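You operate a simulated robot arm through the tools that you are given. There is no shell and no other tool.

You run a simulated robot arm. Do the job below in one go: nothing can be reset, and whatever is moved stays where it is left.

TASK
Lay the grey-banded handset on GOOD, then clamp and test the blue-banded one.
Fine: the grey-banded one has passed: open the clamp and lay it on the GOOD side of the tray beside the tester; press test once; leave the blue-banded one clamped and the tester on. Where these are worked on the way, their far stop is far enough and under half their travel is too little: yellow clamp.

It is judged by the outcome, as a careful person would: the job done as asked, and still so three seconds after it is handed in. It fails if anything else is knocked over, pushed out of place, dropped, spilled or broken.

THE ROBOT
A 7-joint arm with a four-finger gripper, fixed in place. Base frame: the origin is at the foot of the arm, x ahead of it, y to its left, z up; the work surface is at about z = 800. Lengths are in mm, angles in rad, forces in N, time in s.
Its first joint turns from -1.204 to 3.002 rad. Payload 3.67 kg.
Tool frame: the origin (TCP) lies between the finger pads and is the grasp point; the fingertips stand 28 mm ahead of it; z points along the fingers, y is the line along which they close. Largest opening 112 mm; the body of the gripper starts 73 mm behind the TCP.
Orientation is told as [roll, pitch, yaw] about the base's x, y, z axes, in that order, counted from this pose: with the fingers straight down and closing along the base's y, the tool's x points along the base's -x, its y along +y and its z along -z.

THE INTERFACE
- The arm moves only by the tool jog_arm. Its argument "targets" is one flat list of numbers, 7 for each row, row after row: the shift along the base's x, y, z in mm, then the turn, a rotation vector about the base's x, y, z in rad, then the finger opening in mm, from 0 to 112. In form: [dx, dy, dz, wx, wy, wz, hand, dx, dy, dz, wx, wy, wz, hand, ...]. A call has 1 to 20 rows; each row shifts and turns the commanded pose from where the row before left it. Each row takes 0.2 s and may step no farther than 50 mm and 0.15 rad from the row before; otherwise, or with a gripper value out of range, the whole call is refused. A pose out of reach is approached as far as the arm can. The call stops where the force on the tool passes 50 N (or 10 N more than at its start, if that is more) or the arm is blocked; 0.2 s more then pass. The fingers move at their own pace and stop on an object; they squeeze with about 29 N. The grip force told is the motor's: it shows also when the fingers shut on nothing. Time passes only in rows, and 0.2 s behind the last, so rows that do not move let the fingers close. It gives the time, the measured TCP pose, the force on the tool (base axes), the opening and the grip force at its end, in the units of the frame above (readings bear some noise), with the torque about the TCP (base axes, N m) and any sound that the robot's microphone picked up, and new pictures: "show" is both (left out), scene, wrist or none.
- Cameras (640 x 400 px; columns grow to the right, rows downward): "scene" is fixed at [241.8, -505.2, 1542.5]; the picture's right is [0.15, -0.99, 0.00], its down [-0.70, -0.11, -0.71] and it looks along [0.70, 0.11, -0.71] (base axes); focal length 368 px, centre (320, 200). "wrist" rides on the gripper at [60, -18, -104] in the tool frame; the picture's right is [0.29, 0.96, 0.00], its down [-0.80, 0.24, -0.55] and it looks along [-0.53, 0.16, 0.83] (tool axes); focal length 234 px, centre (320, 200). There is no depth. A picture from a camera that has moved, and an enlarged one, comes with that camera's place and axes in the base frame and with its lens. The place of the scene camera against the robot may be out by one fixed shift of up to 25 mm in any direction.
- raise_lower(by): slides the trunk up (or, below 0, down) by that many mm; the arm rides with it, the base frame stays. It gives what a move gives, with no picture.
- close_up(camera, box): a new picture of the part [left, top, right, bottom] of that camera's present view, enlarged. The clock stands still meanwhile.
- finish_job(): hands the job in; it is judged then, once.

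Places have to be worked out from the pictures, the camera data and where the tool is seen. Open the gripper and draw the arm clear of the work before you hand the job in, unless the task says otherwise.

The tools are called after "Request:" as a command line: name --argument value ..., lists and objects as JSON in quotes. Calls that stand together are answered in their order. jog_arm: Moves the arm, as the interface text tells. Its arguments: {"type":"object","properties":{"targets":{"type":"array","items":{"type":"number"}},"show":{"type":"string","enum":["both","scene","wrist","none"]}},"required":["targets"]} The other tools are called the same way: raise_lower (by) slides the trunk up or down; close_up (camera, box) takes an enlarged picture of a part of a camera's view; finish_job () hands the job in.

At the start:

```text
t: 0.0
eef_pos: [799.6, -368.3, 1127.3]
tcp_rot: [-0.001, 0.001, 0.0]
wrist_force: [0.5, -0.3, -0.2]
wrist_torque: [0.01, -0.03, -0.05]
gripper_width: 112.2
finger_force: 0.1
trunk travel left (down, up): [-600.0, 240.0]
```

scene: 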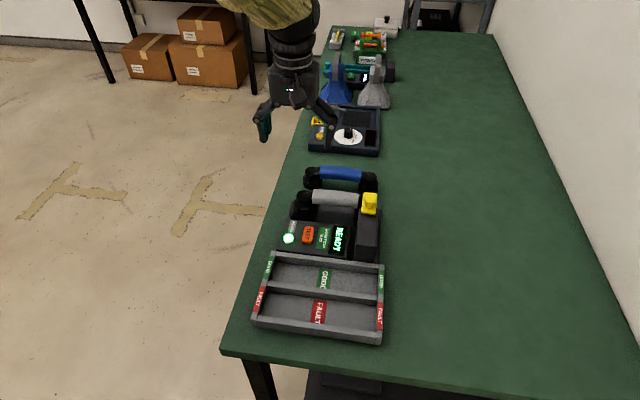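
wrist: 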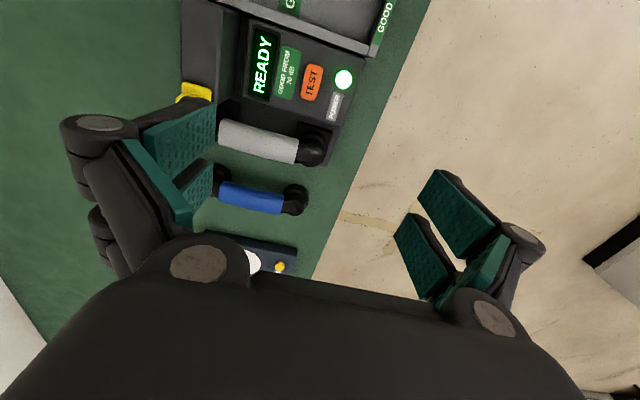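

The tester shows READY, with the grey-banded handset apparently lying in its cradle under a yellow clamp and the blue one behind it. I'll enlarge both views for detail before moving.

Request:
close_up --camera "scene" --box '[220, 150, 420, 275]'

Request:
close_up --camera "scene" --box '[230, 230, 410, 345]'

Request:
close_up --camera "wrist" --box '[160, 0, 420, 220]'

```text
3.20 times, centred on (320, 212) of scene
camera zoom: at [241.8, -505.2, 1542.5], right [0.15, -0.99, 0.0], down [-0.7, -0.11, -0.71], along [0.7, 0.11, -0.71], focal length 1177 px, centre (320, 160)
```

zoom: 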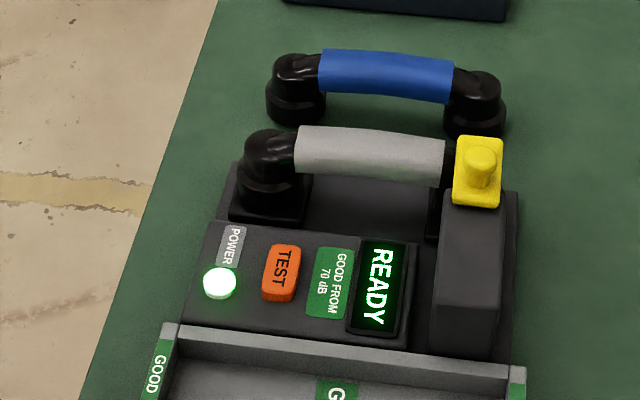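

```text
3.48 times, centred on (320, 288) of scene
camera zoom: at [241.8, -505.2, 1542.5], right [0.15, -0.99, 0.0], down [-0.7, -0.11, -0.71], along [0.7, 0.11, -0.71], focal length 1279 px, centre (320, -104)
```

zoom: 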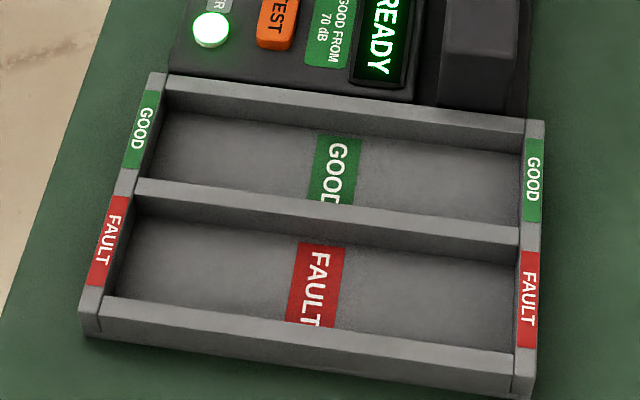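

```text
1.82 times, centred on (290, 110) of wrist
camera zoom: at [740.1, -383.9, 1229.9], right [-0.29, 0.96, 0.0], down [0.8, 0.24, 0.55], along [0.53, 0.16, -0.83], focal length 426 px, centre (374, 364)
```

zoom: 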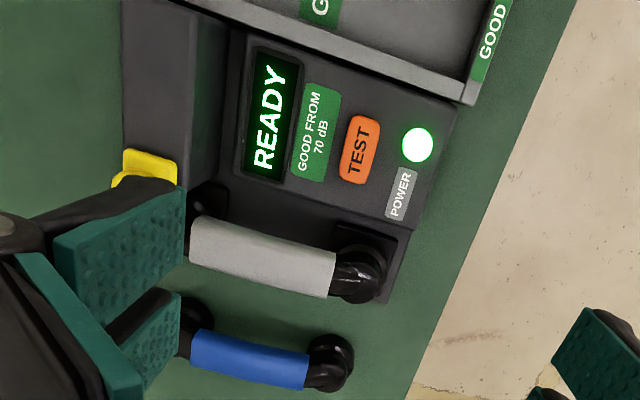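

The power button seems to sit near (770, -343, 870), so the tester lies below and behind the present tool place. I move back at this safe height so the wrist camera looks at the tester and clamp.

Request:
jog_arm --targets '[-45, -20, 0, 0, 0, 0, 112, -45, -20, 0, 0, 0, 0, 112, -45, -20, 0, 0, 0, 0, 112, -45, -20, 0, 0, 0, 0, 112]'

```text
t: 1.0
eef_pos: [621.7, -450.5, 1128.5]
tcp_rot: [0.002, -0.002, -0.002]
wrist_force: [-0.5, 0.4, -0.2]
wrist_torque: [0.02, -0.01, -0.01]
gripper_width: 112.0
finger_force: 0.1
trunk travel left (down, up): [-600.0, 240.0]
camera wrist: at [561.4, -467.8, 1231.2], right [-0.29, 0.96, 0.0], down [0.8, 0.24, 0.56], along [0.53, 0.16, -0.83], focal length 234 px, centre (320, 200)
```

scene: 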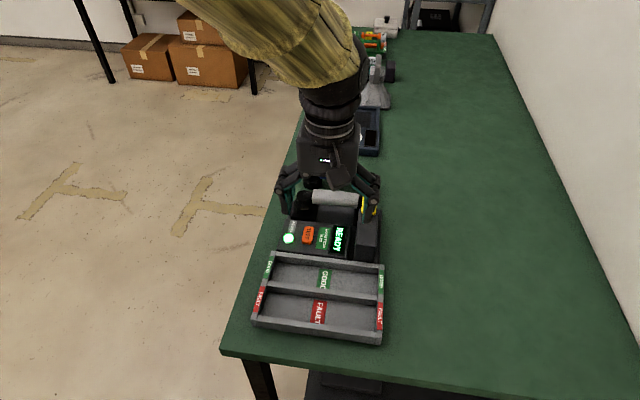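
wrist: 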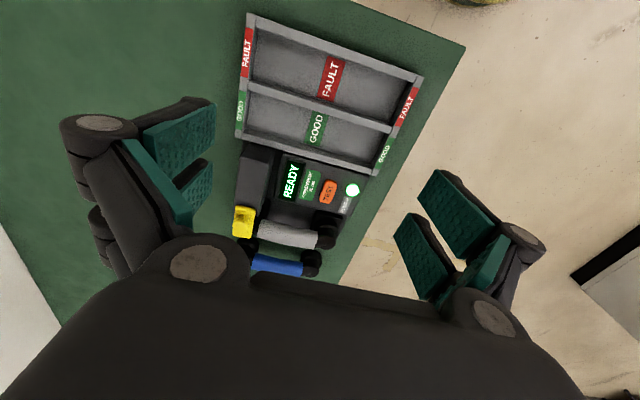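

This view takes in tray, tester and both handsets; I enlarge it to measure.

Request:
close_up --camera "wrist" --box '[220, 140, 380, 280]'

Request:
close_up --camera "wrist" --box '[220, 0, 440, 190]'

```text
2.86 times, centred on (300, 210) of wrist
camera zoom: at [561.4, -467.8, 1231.2], right [-0.29, 0.96, 0.0], down [0.8, 0.24, 0.56], along [0.53, 0.16, -0.83], focal length 669 px, centre (377, 171)
```

zoom: 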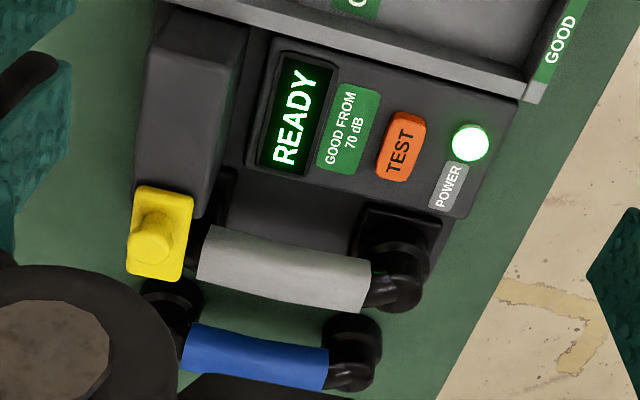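

```text
2.11 times, centred on (330, 95) of wrist
camera zoom: at [561.4, -467.8, 1231.2], right [-0.29, 0.96, 0.0], down [0.8, 0.24, 0.56], along [0.53, 0.16, -0.83], focal length 493 px, centre (299, 421)
```

zoom: 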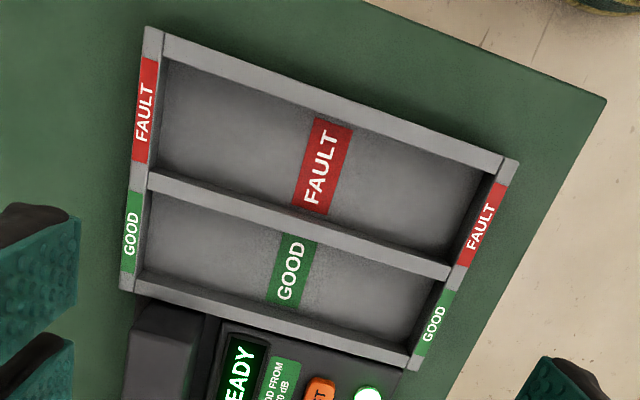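

Triangulating the two wrist views: TEST button ≈ (790, -381, 834), grey handle ≈ (891, -439, 869), blue handle ≈ (1016, -440, 845), yellow clamp plate ≈ (866, -524, 890), GOOD bay ≈ x 650–730, y -565…-310. I go in for a near look at the clamp.

Request:
jog_arm --targets '[36, -19, -10, 0, 0, 0, 112, 36, -19, -30, 0, 0, 0, 112, 36, -19, -30, 0, 0, 0, 112, 36, -19, -30, 0, 0, 0, 112, 34, -19, -30, 0, 0, 0, 112]'

Request:
close_up --camera "wrist" --box '[200, 90, 420, 270]'

```text
refused: row 2 steps farther than a row can; nothing moved
```

```text
2.22 times, centred on (310, 180) of wrist
camera zoom: at [561.4, -467.8, 1231.2], right [-0.29, 0.96, 0.0], down [0.8, 0.24, 0.56], along [0.53, 0.16, -0.83], focal length 520 px, centre (342, 244)
```

zoom: 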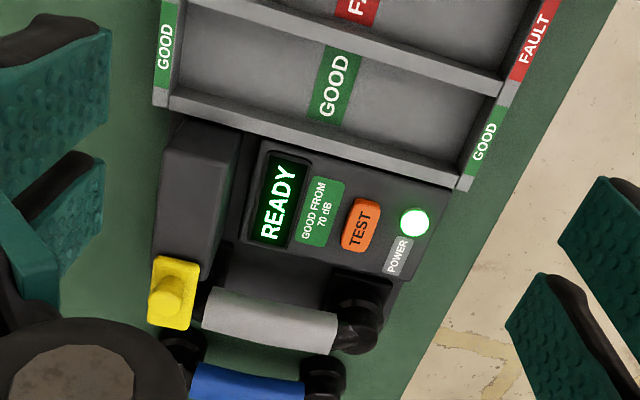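

The rows were slightly too long; the same move goes in smaller steps.

Request:
jog_arm --targets '[30, -16, -20, 0, 0, 0, 112, 30, -16, -26, 0, 0, 0, 112, 30, -16, -26, 0, 0, 0, 112, 30, -16, -26, 0, 0, 0, 112, 30, -16, -26, 0, 0, 0, 112, 28, -15, -26, 0, 0, 0, 112]'

Request:
close_up --camera "wrist" --box '[200, 70, 440, 270]'

```text
t: 2.4
eef_pos: [799.3, -541.6, 974.2]
tcp_rot: [0.003, 0.002, 0.0]
wrist_force: [0.2, -1.3, -1.2]
wrist_torque: [0.03, 0.02, 0.0]
gripper_width: 111.9
finger_force: 0.0
trunk travel left (down, up): [-600.0, 240.0]
camera wrist: at [739.2, -559.6, 1077.3], right [-0.29, 0.96, 0.0], down [0.8, 0.24, 0.55], along [0.53, 0.16, -0.83], focal length 234 px, centre (320, 200)
```

scene: 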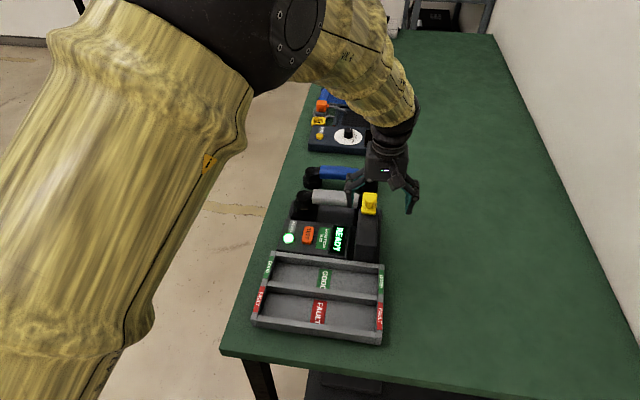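
wrist: 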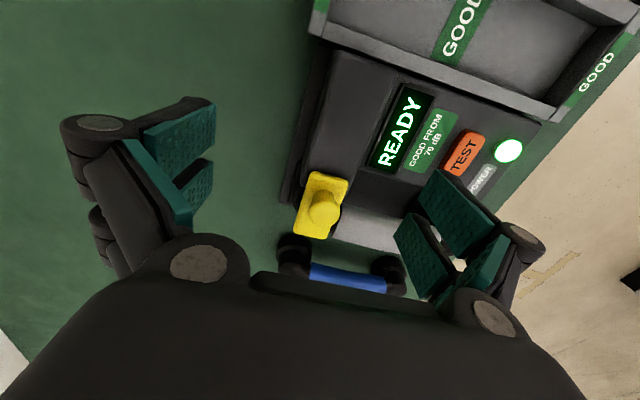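

```text
2.00 times, centred on (320, 170) of wrist
camera zoom: at [739.2, -559.6, 1077.3], right [-0.29, 0.96, 0.0], down [0.8, 0.24, 0.55], along [0.53, 0.16, -0.83], focal length 468 px, centre (320, 260)
```

zoom: 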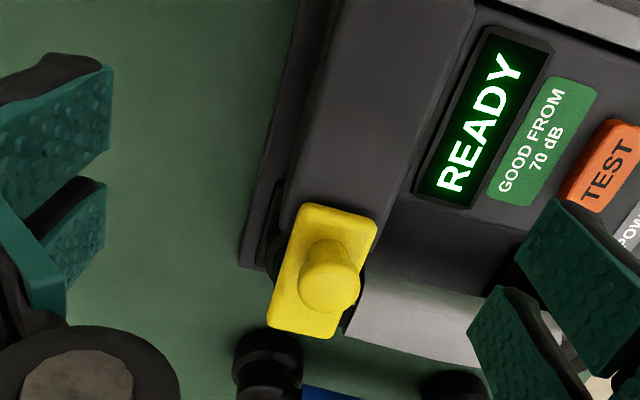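

The plate with its knob (knob ≈ (853, -521), top z ≈ 915) sits over the handset's right-hand cup, with a plain column before it at lower x: the clamp most likely slides toward -x. I narrow the fingers and move above the knob, checking reach.

Request:
jog_arm --targets '[27, 10, 0, 0, 0, 0, 60, 27, 10, -5, 0, 0, 0, 60, 0, 0, 0, 0, 0, 0, 60]'

Request:
close_up --camera "wrist" --box '[200, 70, 440, 270]'

Request:
close_up --camera "scene" --box '[280, 150, 440, 250]'

```text
t: 3.2
eef_pos: [851.9, -523.9, 970.3]
tcp_rot: [0.001, 0.001, 0.0]
wrist_force: [-0.4, -0.2, 0.0]
wrist_torque: [0.03, -0.01, 0.0]
gripper_width: 60.1
finger_force: 0.0
trunk travel left (down, up): [-600.0, 240.0]
camera wrist: at [790.9, -539.7, 1072.8], right [-0.29, 0.96, 0.0], down [0.8, 0.24, 0.55], along [0.53, 0.16, -0.83], focal length 234 px, centre (320, 200)
```

scene: 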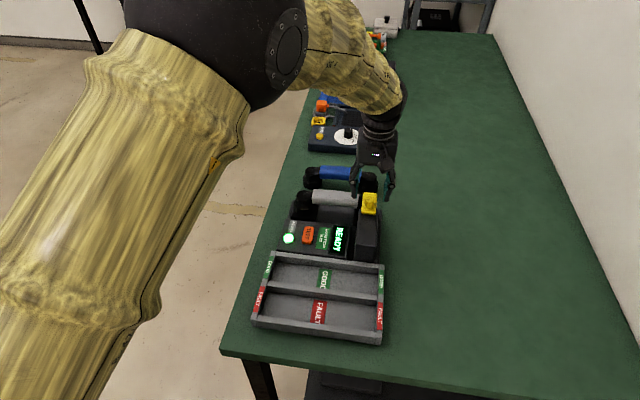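
wrist: 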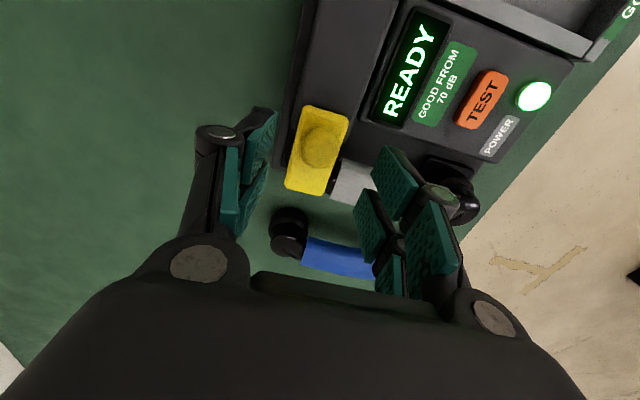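

```text
2.00 times, centred on (320, 170) of wrist
camera zoom: at [790.9, -539.7, 1072.8], right [-0.29, 0.96, 0.0], down [0.8, 0.24, 0.55], along [0.53, 0.16, -0.83], focal length 468 px, centre (320, 260)
```

zoom: 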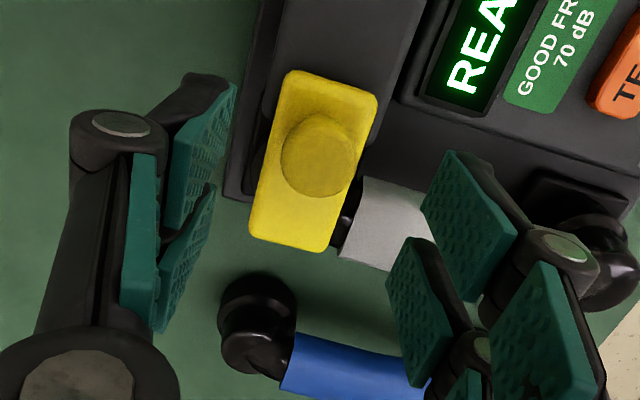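

```text
4.00 times, centred on (360, 200) of scene
camera zoom: at [241.8, -505.2, 1542.5], right [0.15, -0.99, 0.0], down [-0.7, -0.11, -0.71], along [0.7, 0.11, -0.71], focal length 1471 px, centre (160, 200)
```

zoom: 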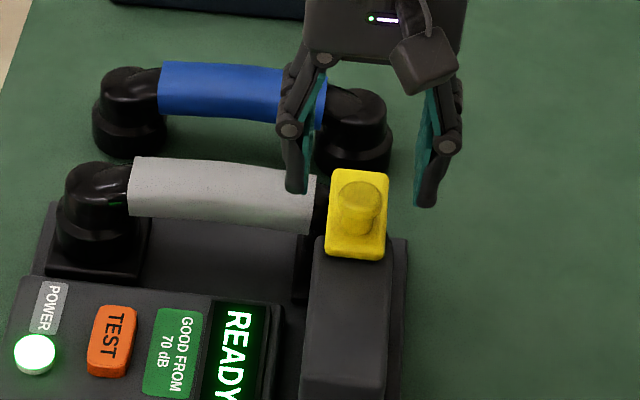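

Triangulated again: knob ≈ (848, -523), plate top z ≈ 889, knob top ≈ 920. I lower so the tips are a few mm above the plate and close on the knob.

Request:
jog_arm --targets '[-3, 0.5, -25, 0, 0, 0, 60, 0, 0, -20, 0, 0, 0, 60, 0, 0, 0, 0, 0, 0, 10, 0, 0, 0, 0, 0, 0, 10, 0, 0, 0, 0, 0, 0, 10]'

Request:
close_up --camera "wrist" --box '[200, 70, 440, 270]'

```text
t: 4.4
eef_pos: [847.1, -524.9, 924.2]
tcp_rot: [0.001, 0.0, 0.0]
wrist_force: [0.5, -9.7, -3.3]
wrist_torque: [-0.55, -0.51, 0.29]
gripper_width: 35.6
finger_force: 44.8
trunk travel left (down, up): [-600.0, 240.0]
camera wrist: at [787.6, -541.0, 1027.6], right [-0.29, 0.96, 0.0], down [0.8, 0.24, 0.55], along [0.53, 0.16, -0.83], focal length 234 px, centre (320, 200)
```

scene: 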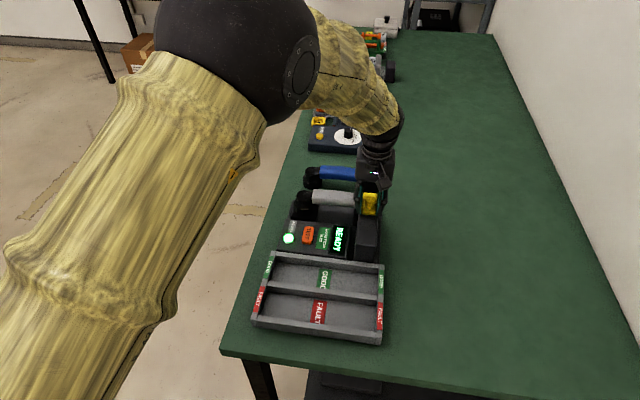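
wrist: 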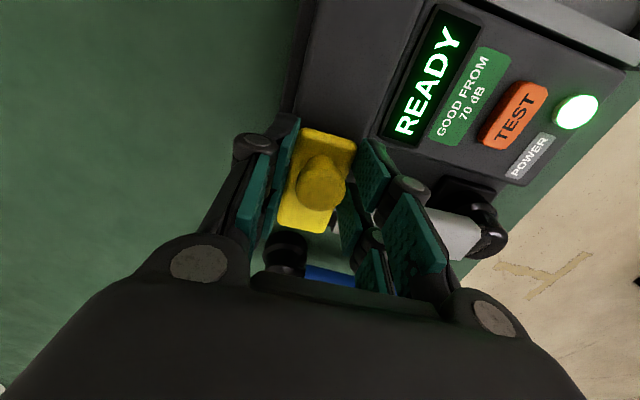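

```text
2.00 times, centred on (320, 170) of wrist
camera zoom: at [787.6, -541.0, 1027.6], right [-0.29, 0.96, 0.0], down [0.8, 0.24, 0.55], along [0.53, 0.16, -0.83], focal length 468 px, centre (320, 260)
```

zoom: 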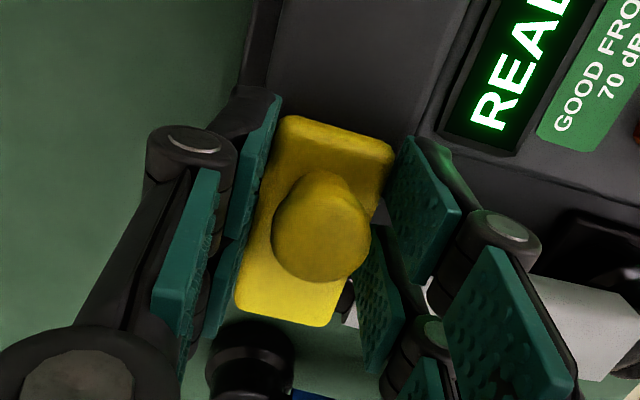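

The fingers stopped at 35.6 mm, holding the clamp's body/knob with slight sideways load. I slide it gently toward -x and watch the force.

Request:
jog_arm --targets '[-8, 0, 0, 0, 0, 0, 10, -8, 0, 0, 0, 0, 0, 10, -8, 0, 0, 0, 0, 0, 10]'

Request:
close_up --camera "wrist" --box '[200, 70, 440, 270]'

```text
t: 5.2
eef_pos: [825.2, -523.6, 924.8]
tcp_rot: [0.003, 0.0, -0.001]
wrist_force: [-1.1, -14.4, -6.2]
wrist_torque: [-0.24, -0.34, 0.38]
gripper_width: 35.7
finger_force: 44.2
trunk travel left (down, up): [-600.0, 240.0]
camera wrist: at [764.3, -541.1, 1027.7], right [-0.29, 0.96, 0.0], down [0.8, 0.24, 0.55], along [0.53, 0.16, -0.83], focal length 234 px, centre (320, 200)
```

scene: 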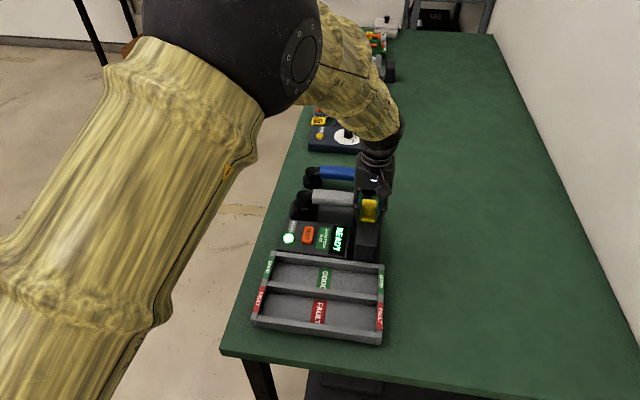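
wrist: 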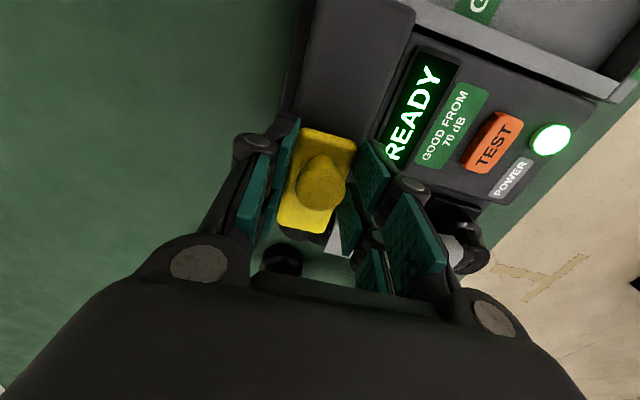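

```text
2.00 times, centred on (320, 170) of wrist
camera zoom: at [764.3, -541.1, 1027.7], right [-0.29, 0.96, 0.0], down [0.8, 0.24, 0.55], along [0.53, 0.16, -0.83], focal length 468 px, centre (320, 260)
```

zoom: 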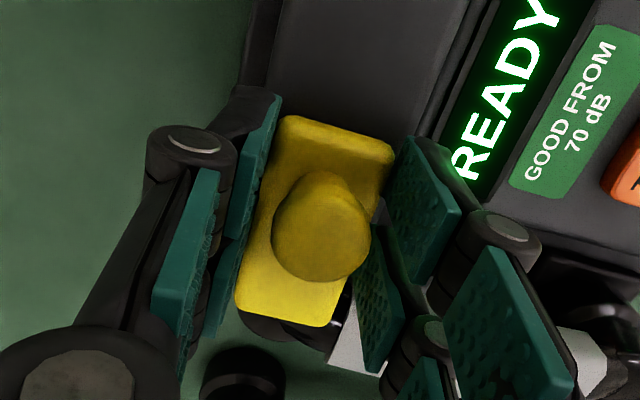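

The clamp slides freely with the gripper, uncovering the handset's cup. I ease 1 mm in -y to relieve side load and carry on to the far stop.

Request:
jog_arm --targets '[-8, -1, 0, 0, 0, 0, 10, -8, 0, 0, 0, 0, 0, 10, -8, 0, 0, 0, 0, 0, 10, -8, 0, 0, 0, 0, 0, 10, -8, 0, 0, 0, 0, 0, 10, -8, 0, 0, 0, 0, 0, 10, -8, 0, 0, 0, 0, 0, 10, -8, 0, 0, 0, 0, 0, 10]'

Request:
close_up --camera "wrist" --box '[200, 70, 440, 270]'

```text
t: 7.0
eef_pos: [760.2, -523.2, 924.4]
tcp_rot: [0.001, 0.002, 0.0]
wrist_force: [23.3, -7.2, -1.7]
wrist_torque: [-0.37, -1.63, -0.09]
gripper_width: 35.9
finger_force: 45.1
trunk travel left (down, up): [-600.0, 240.0]
camera wrist: at [700.5, -541.2, 1027.6], right [-0.29, 0.96, 0.0], down [0.8, 0.24, 0.55], along [0.53, 0.16, -0.83], focal length 234 px, centre (320, 200)
```

scene: 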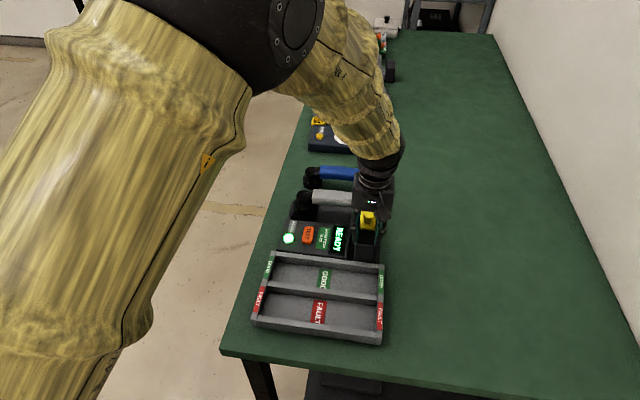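
wrist: 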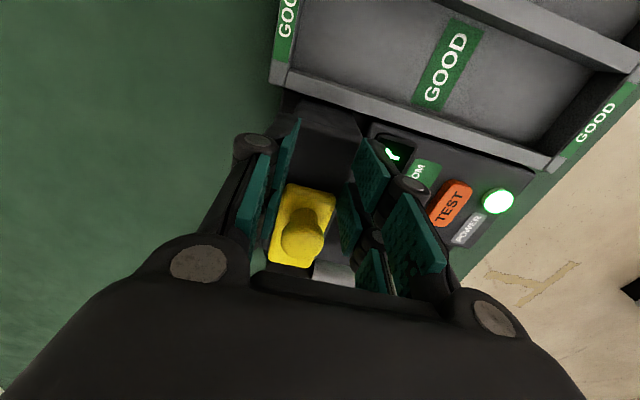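

```text
2.00 times, centred on (320, 170) of wrist
camera zoom: at [700.5, -541.2, 1027.6], right [-0.29, 0.96, 0.0], down [0.8, 0.24, 0.55], along [0.53, 0.16, -0.83], focal length 468 px, centre (320, 260)
```

zoom: 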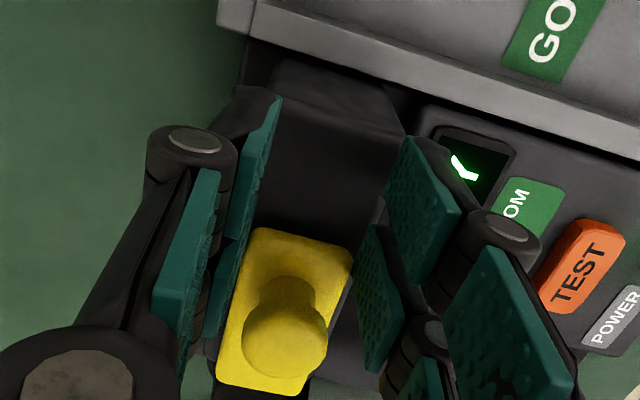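

The clamp reached its far stop (front edge moved from x≈830 to ≈781) and the fingers slid along it. I open, rise clear, and turn the tool -90° so the fingers close along x.

Request:
jog_arm --targets '[0, 0, 0, 0, 0, 0, 65, 0, 0, 0, 0, 0, 0, 65, 0, 0, 30, 0, 0, 0, 65, 0, 0, 45, 0, 0, 0, 70, 0, 10, 45, 0, 0, 0, 70]' --show "wrist"

Request:
jog_arm --targets '[10, 7, 0, 0, 0, -0.143, 70, 10, 7, 0, 0, 0, -0.143, 70, 10, 7, 0, 0, 0, -0.143, 70, 10, 7, 0, 0, 0, -0.143, 70, 10, 7, 0, 0, 0, -0.143, 70, 10, 7, 0, 0, 0, -0.143, 70, 10, 7, 0, 0, 0, -0.143, 70, 10, 7, 0, 0, 0, -0.143, 70, 10, 7, 0, 0, 0, -0.143, 70, 10, 7, 0, 0, 0, -0.143, 70, 10, 7, 0, 0, 0, -0.141, 70]'

Request:
close_up --camera "scene" --box '[260, 150, 440, 262]'

```text
t: 8.2
eef_pos: [758.0, -513.2, 1047.9]
tcp_rot: [-0.001, -0.002, 0.001]
wrist_force: [-0.8, 0.4, 0.6]
wrist_torque: [-0.03, -0.01, 0.02]
gripper_width: 70.3
finger_force: 0.1
trunk travel left (down, up): [-600.0, 240.0]
camera wrist: at [697.1, -528.9, 1151.1], right [-0.29, 0.96, 0.0], down [0.8, 0.24, 0.55], along [0.53, 0.16, -0.83], focal length 234 px, centre (320, 200)
```

wrist: 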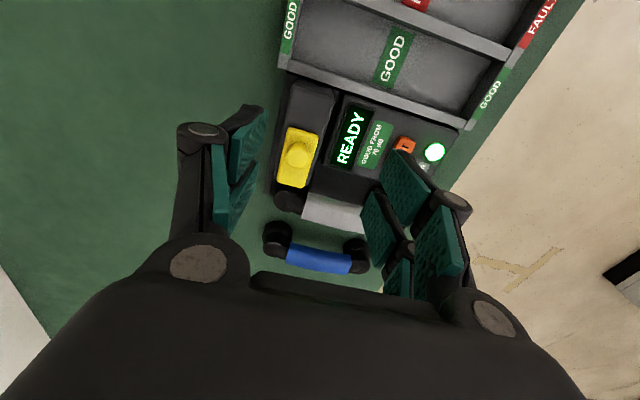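

```text
t: 10.6
eef_pos: [870.7, -435.6, 1045.8]
tcp_rot: [0.001, -0.002, -1.572]
wrist_force: [0.8, -0.9, -0.1]
wrist_torque: [0.0, 0.0, 0.01]
gripper_width: 69.9
finger_force: 0.0
trunk travel left (down, up): [-600.0, 240.0]
camera wrist: at [852.1, -374.8, 1149.5], right [0.96, 0.29, 0.0], down [0.24, -0.8, 0.55], along [0.16, -0.53, -0.83], focal length 234 px, centre (320, 200)
```

scene: 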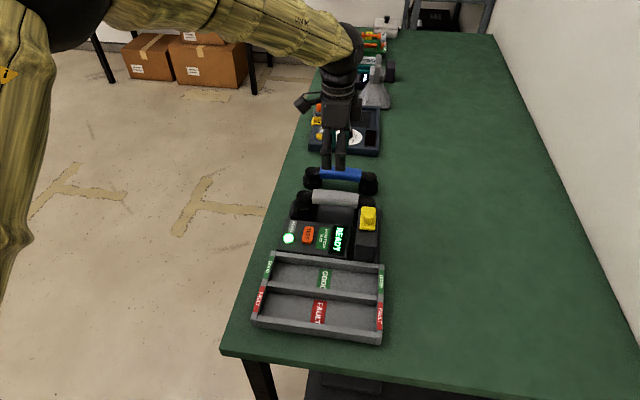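
wrist: 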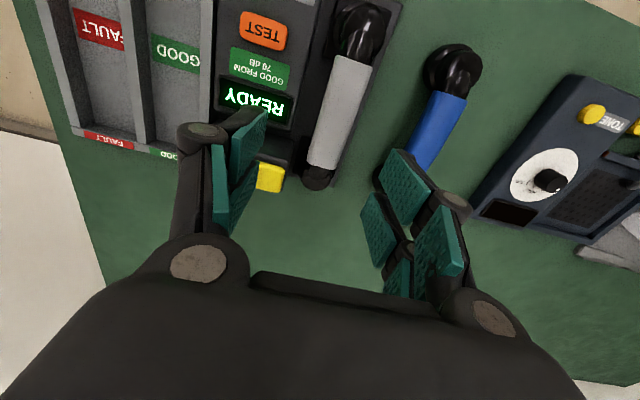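

```text
3.56 times, centred on (350, 206) of scene
camera zoom: at [241.8, -505.2, 1542.5], right [0.15, -0.99, 0.0], down [-0.7, -0.11, -0.71], along [0.7, 0.11, -0.71], focal length 1308 px, centre (213, 179)
```

zoom: 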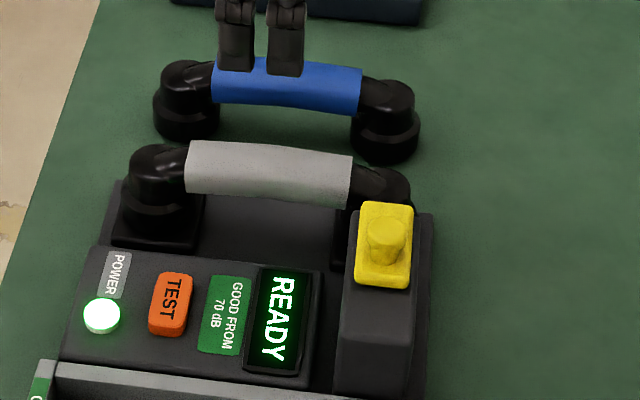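

Clamp is off the handset and the tool is turned. I enlarge the wrist view to pin the grey handle's line.

Request:
close_up --camera "wrist" --box '[220, 0, 500, 220]'

```text
1.82 times, centred on (360, 110) of wrist
camera zoom: at [852.1, -374.8, 1149.5], right [0.96, 0.29, 0.0], down [0.24, -0.8, 0.55], along [0.16, -0.53, -0.83], focal length 426 px, centre (247, 364)
```

zoom: 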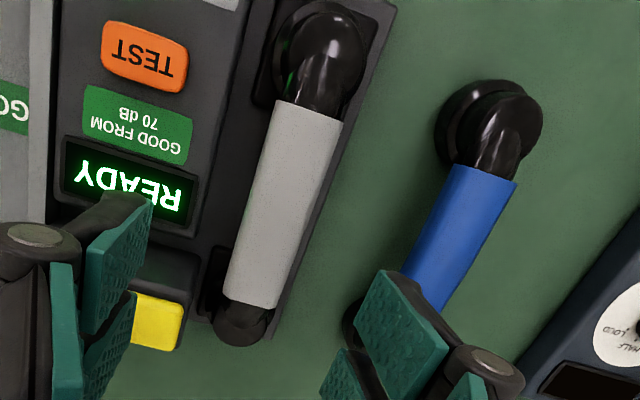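

The grey handle runs along y, centred about (892, -437) at z ≈ 869, about 37 mm thick. I move over it and descend to just above the handle first.

Request:
jog_arm --targets '[21, -1, 0, 0, 0, 0, 78, 0, 0, -45, 0, 0, 0, 78, 0, 0, -40, 0, 0, 0, 78, 0, 0, -20, 0, 0, 0, 78]'

Request:
close_up --camera "wrist" --box '[200, 0, 480, 240]'

Request:
close_up --camera "scene" --box '[260, 130, 440, 242]'

```text
t: 11.6
eef_pos: [893.1, -435.8, 942.3]
tcp_rot: [0.0, 0.001, -1.571]
wrist_force: [0.6, -0.1, 1.4]
wrist_torque: [0.02, -0.01, 0.0]
gripper_width: 77.8
finger_force: 0.0
trunk travel left (down, up): [-600.0, 240.0]
camera wrist: at [874.8, -375.4, 1045.0], right [0.96, 0.29, 0.0], down [0.24, -0.8, 0.55], along [0.16, -0.53, -0.83], focal length 234 px, centre (320, 200)
```

scene: 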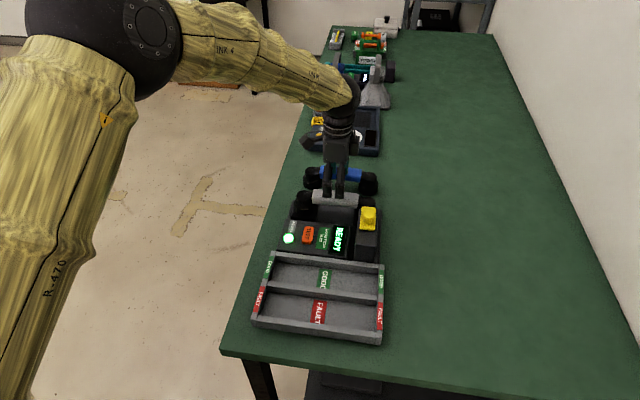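
wrist: 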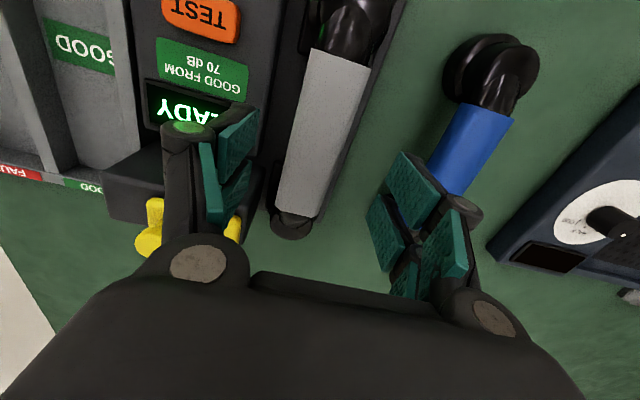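

```text
1.67 times, centred on (340, 120) of wrist
camera zoom: at [874.8, -375.4, 1045.0], right [0.96, 0.29, 0.0], down [0.24, -0.8, 0.55], along [0.16, -0.53, -0.83], focal length 390 px, centre (287, 333)
```

zoom: 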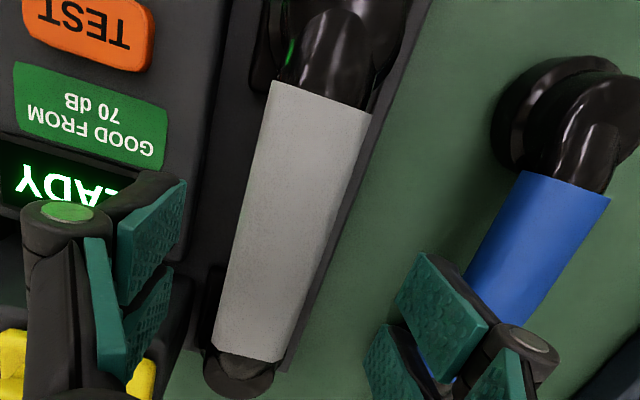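

```text
3.56 times, centred on (350, 186) of scene
camera zoom: at [241.8, -505.2, 1542.5], right [0.15, -0.99, 0.0], down [-0.7, -0.11, -0.71], along [0.7, 0.11, -0.71], focal length 1308 px, centre (213, 250)
```

zoom: 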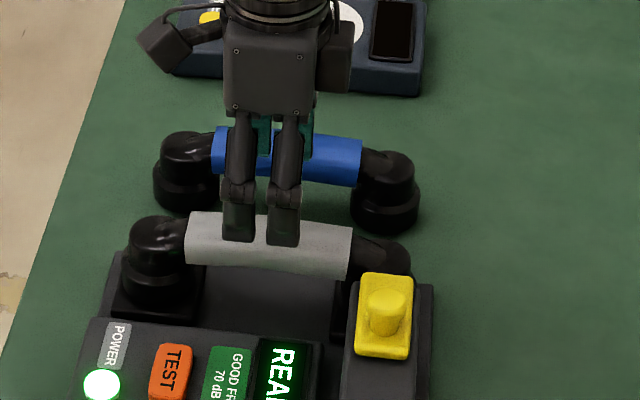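

The fingers straddle the grey handle (line at x ≈ 891). I shift 2 mm, go down to handle height and close on it.

Request:
jog_arm --targets '[-2, -1, -25, 0, 0, 0, 78, 0, 0, -25, 0, 0, 0, 78, 0, 0, -18, 0, 0, 0, 78, 0, 0, 0, 0, 0, 0, 20, 0, 0, 0, 0, 0, 0, 20, 0, 0, 0, 0, 0, 0, 20]'

Request:
close_up --camera "scene" --box '[260, 130, 440, 242]'

```text
t: 13.0
eef_pos: [890.8, -436.7, 873.4]
tcp_rot: [0.001, -0.002, -1.57]
wrist_force: [-0.3, -0.3, 0.0]
wrist_torque: [-0.03, 0.03, 0.03]
gripper_width: 34.7
finger_force: 28.8
trunk travel left (down, up): [-600.0, 240.0]
camera wrist: at [872.6, -375.5, 977.2], right [0.96, 0.29, 0.0], down [0.24, -0.8, 0.55], along [0.16, -0.53, -0.83], focal length 234 px, centre (320, 200)
```

scene: 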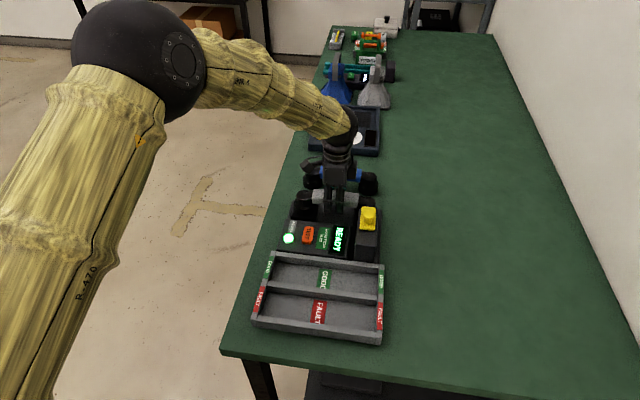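
wrist: 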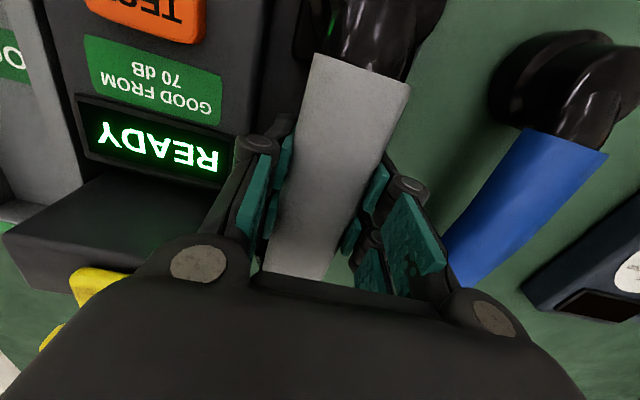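

```text
3.56 times, centred on (350, 186) of scene
camera zoom: at [241.8, -505.2, 1542.5], right [0.15, -0.99, 0.0], down [-0.7, -0.11, -0.71], along [0.7, 0.11, -0.71], focal length 1308 px, centre (213, 250)
```

zoom: 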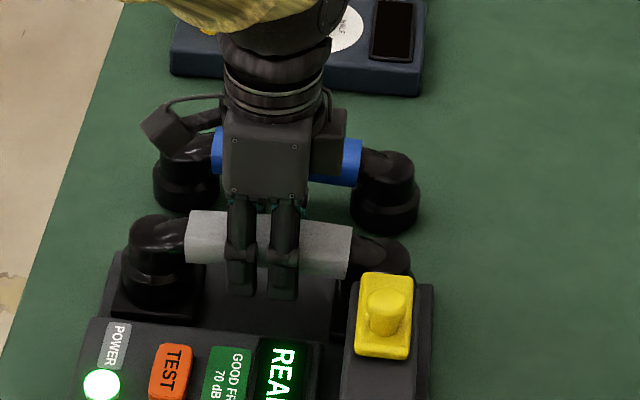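

Grip is centred with 34.7 mm opening and almost no reaction (cradle grip pose: 890.8, -436.7, 873.4). I lift straight up, slowly first, to clear the clamp knob.

Request:
jog_arm --targets '[0, 0, 8, 0, 0, 0, 20, 0, 0, 12, 0, 0, 0, 20, 0, 0, 20, 0, 0, 0, 20, 0, 0, 30, 0, 0, 0, 20, 0, 0, 30, 0, 0, 0, 20, 0, 0, 25, 0, 0, 0, 20]'

Request:
close_up --camera "scene" --box '[240, 110, 440, 242]'

```text
t: 14.4
eef_pos: [891.2, -437.7, 1000.5]
tcp_rot: [0.0, 0.0, -1.57]
wrist_force: [-0.1, 0.1, -3.1]
wrist_torque: [0.0, -0.02, 0.01]
gripper_width: 35.9
finger_force: 29.1
trunk travel left (down, up): [-600.0, 240.0]
camera wrist: at [871.7, -376.4, 1103.8], right [0.96, 0.29, 0.0], down [0.24, -0.8, 0.55], along [0.16, -0.53, -0.83], focal length 234 px, centre (320, 200)
```

scene: 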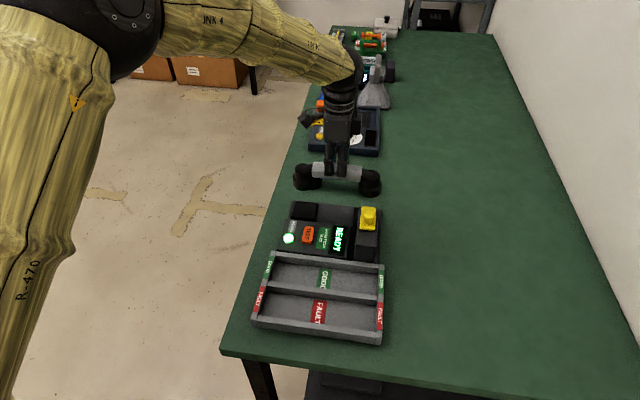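
wrist: 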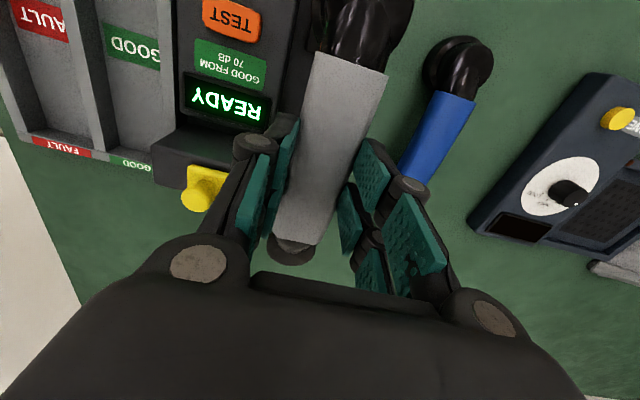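

```text
3.03 times, centred on (340, 176) of scene
camera zoom: at [241.8, -505.2, 1542.5], right [0.15, -0.99, 0.0], down [-0.7, -0.11, -0.71], along [0.7, 0.11, -0.71], focal length 1114 px, centre (259, 273)
```

zoom: 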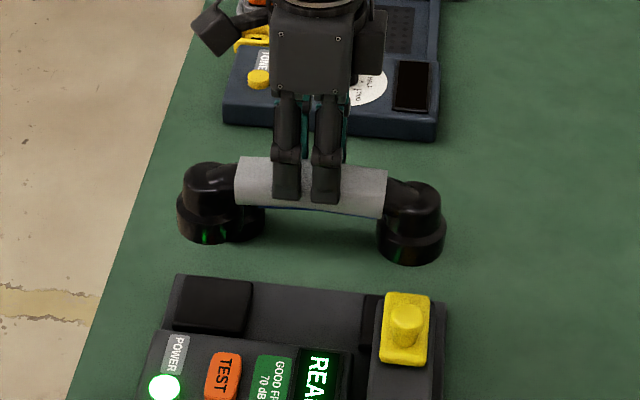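

The handset came out level (about 3 N). I carry it -x at this height over the GOOD bay.

Request:
jog_arm --targets '[-30, 0, 0, 0, 0, 0, 20, -45, 0, 0, 0, 0, 0, 20, -45, 0, 0, 0, 0, 0, 20, -45, 0, 0, 0, 0, 0, 20, -37, 0, 0, 0, 0, 0, 20, 0, 0, 0, 0, 0, 0, 20]'

Request:
close_up --camera "scene" --box '[220, 180, 440, 350]'

Request:
close_up --camera "wrist" --box '[180, 0, 500, 240]'

```text
t: 15.8
eef_pos: [687.3, -438.1, 997.1]
tcp_rot: [-0.002, 0.0, -1.57]
wrist_force: [1.0, -0.4, -1.4]
wrist_torque: [0.01, -0.02, 0.03]
gripper_width: 20.0
finger_force: 0.1
trunk travel left (down, up): [-600.0, 240.0]
heard: click, click, click, click
camera wrist: at [669.5, -376.8, 1100.7], right [0.96, 0.29, 0.0], down [0.24, -0.8, 0.55], along [0.16, -0.53, -0.83], focal length 234 px, centre (320, 200)
```

scene: 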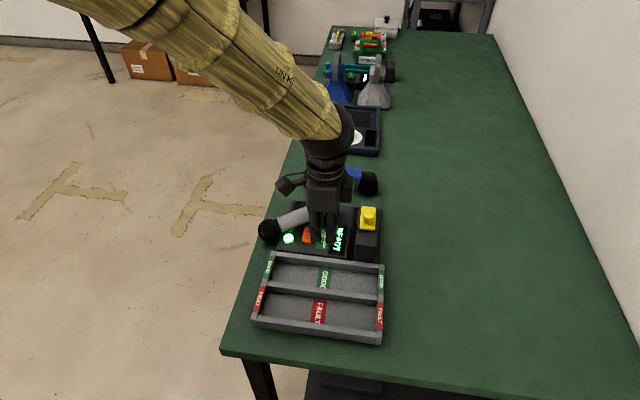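
wrist: 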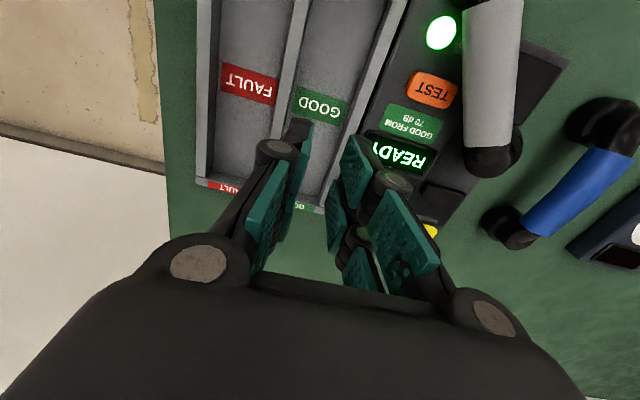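

```text
2.35 times, centred on (330, 265) of scene
camera zoom: at [241.8, -505.2, 1542.5], right [0.15, -0.99, 0.0], down [-0.7, -0.11, -0.71], along [0.7, 0.11, -0.71], focal length 865 px, centre (296, 47)
```

zoom: 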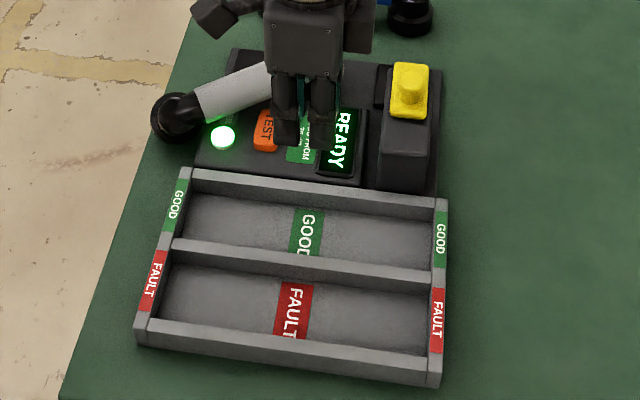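

```text
1.67 times, centred on (340, 120) of wrist
camera zoom: at [669.5, -376.8, 1100.7], right [0.96, 0.29, 0.0], down [0.24, -0.8, 0.55], along [0.16, -0.53, -0.83], focal length 390 px, centre (287, 333)
```

zoom: 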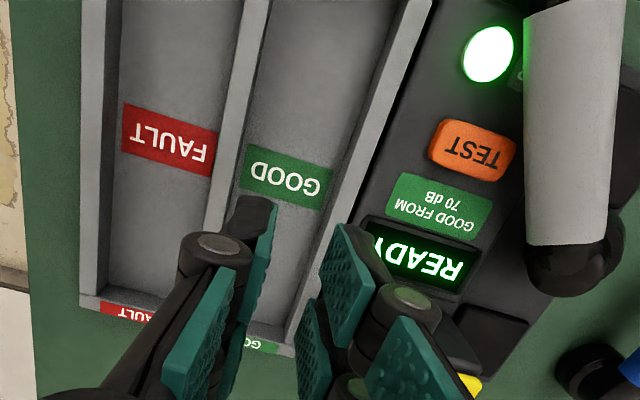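

The handset is gone from the fingers: it had slipped down in the grip during the lift (tips only on its top) and caught, and now lies aslant on the tester; the display still says READY. I rise and look carefully before touching anything.

Request:
jog_arm --targets '[0, 0, 45, 0, 0, 0, 80, 0, 0, 45, 0, 0, 0, 80, 20, 35, 20, 0, 0, 0, 80, 20, 35, 10, 0, 0, 0, 80, 20, 35, 0, 0, 0, 0, 80]'

Request:
close_up --camera "wrist" --box '[240, 0, 560, 240]'

Request:
close_up --camera "scene" --box '[240, 150, 420, 262]'

```text
t: 17.0
eef_pos: [748.5, -330.1, 1118.3]
tcp_rot: [-0.003, -0.003, -1.571]
wrist_force: [0.1, 0.4, -0.2]
wrist_torque: [0.0, 0.05, -0.04]
gripper_width: 79.8
finger_force: 0.0
trunk travel left (down, up): [-600.0, 240.0]
camera wrist: at [731.0, -268.8, 1221.3], right [0.96, 0.29, 0.0], down [0.24, -0.8, 0.55], along [0.16, -0.53, -0.83], focal length 234 px, centre (320, 200)
```

scene: 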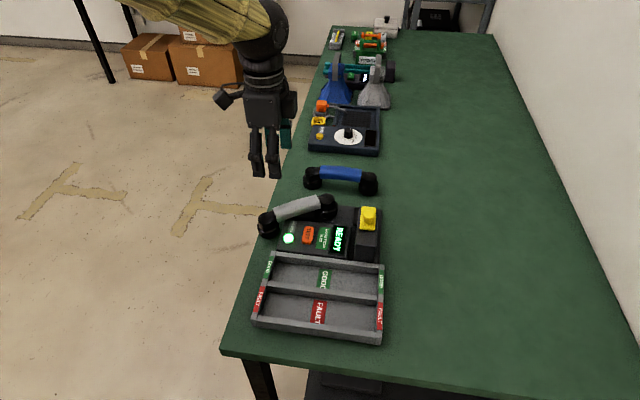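
wrist: 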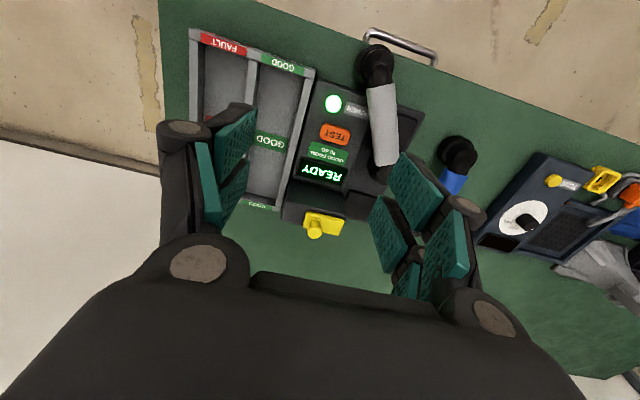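

```text
1.67 times, centred on (400, 120) of wrist
camera zoom: at [731.0, -268.8, 1221.3], right [0.96, 0.29, 0.0], down [0.24, -0.8, 0.55], along [0.16, -0.53, -0.83], focal length 390 px, centre (187, 333)
```

zoom: 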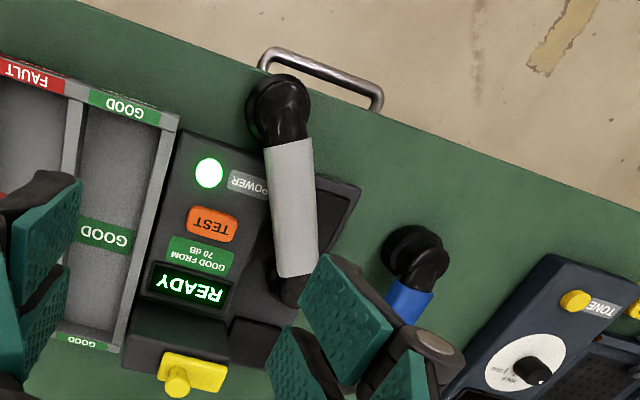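

```text
3.56 times, centred on (330, 206) of scene
camera zoom: at [241.8, -505.2, 1542.5], right [0.15, -0.99, 0.0], down [-0.7, -0.11, -0.71], along [0.7, 0.11, -0.71], focal length 1308 px, centre (284, 179)
```

zoom: 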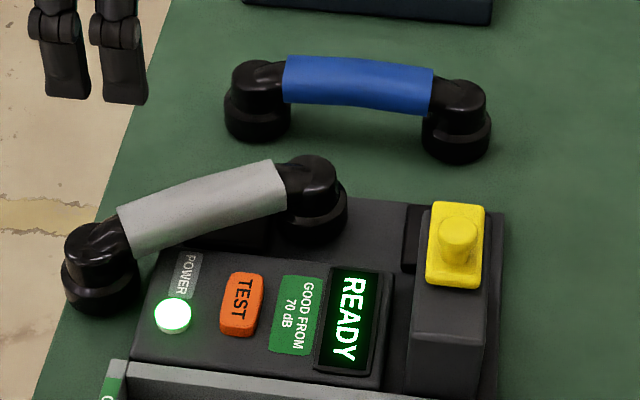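

The grey handset lies with its left cup on the table near the edge and right cup on the tester's base, band centre ≈ (859, -346, 850), turned about 28°; blue, clamp and tester are in place and READY is lit. I turn the tool to match and go above it, at a height well clear, to measure better.

Request:
jog_arm --targets '[25, -8, -20, 0, 0, 0.122, 80, 25, -8, -25, 0, 0, 0.122, 80, 25, -8, -25, 0, 0, 0.122, 80, 25, -8, -25, 0, 0, 0.121, 80, 10, 0, 0, 0, 0, 0, 80, 0, 0, 0, 0, 0, 0, 80]'

Request:
close_up --camera "wrist" --box '[200, 0, 480, 240]'

Request:
close_up --camera "scene" --box '[240, 150, 420, 262]'

```text
t: 18.4
eef_pos: [860.0, -362.4, 1024.1]
tcp_rot: [-0.001, 0.001, -1.082]
wrist_force: [-0.2, -0.5, 0.7]
wrist_torque: [-0.01, -0.03, -0.02]
gripper_width: 80.1
finger_force: 0.0
trunk travel left (down, up): [-600.0, 240.0]
camera wrist: at [816.2, -316.8, 1127.7], right [0.71, 0.7, 0.0], down [0.59, -0.59, 0.55], along [0.39, -0.39, -0.83], focal length 234 px, centre (320, 200)
```

scene: 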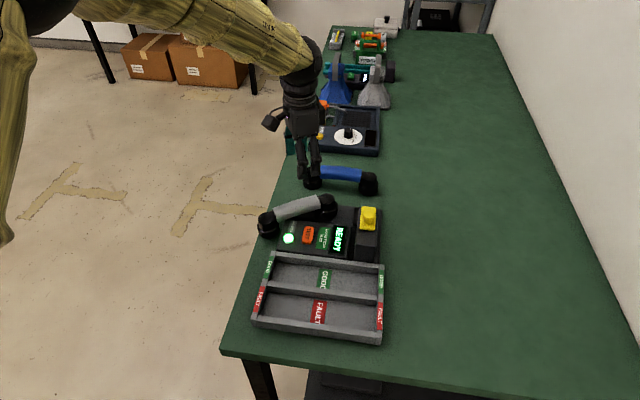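
wrist: 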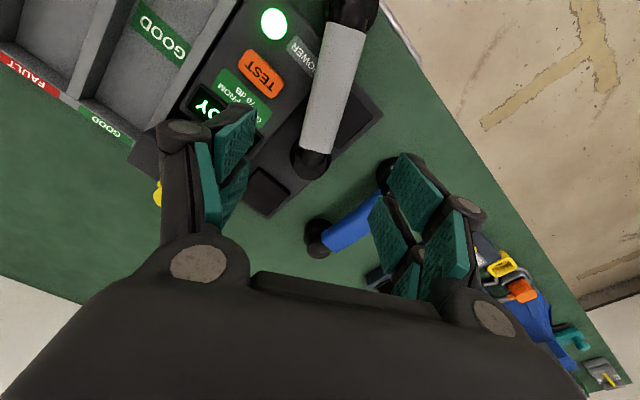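

```text
1.67 times, centred on (340, 120) of wrist
camera zoom: at [816.2, -316.8, 1127.7], right [0.71, 0.7, 0.0], down [0.59, -0.59, 0.55], along [0.39, -0.39, -0.83], focal length 390 px, centre (287, 333)
```

zoom: 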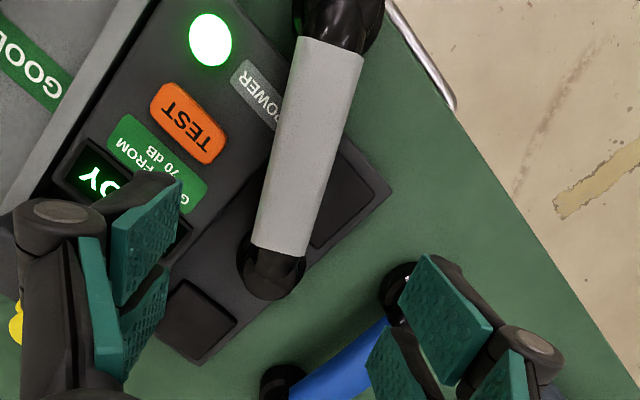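

```text
3.56 times, centred on (330, 206) of scene
camera zoom: at [241.8, -505.2, 1542.5], right [0.15, -0.99, 0.0], down [-0.7, -0.11, -0.71], along [0.7, 0.11, -0.71], focal length 1308 px, centre (284, 179)
```

zoom: 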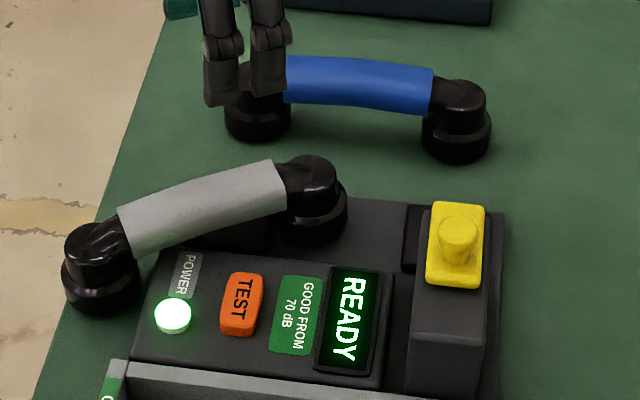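

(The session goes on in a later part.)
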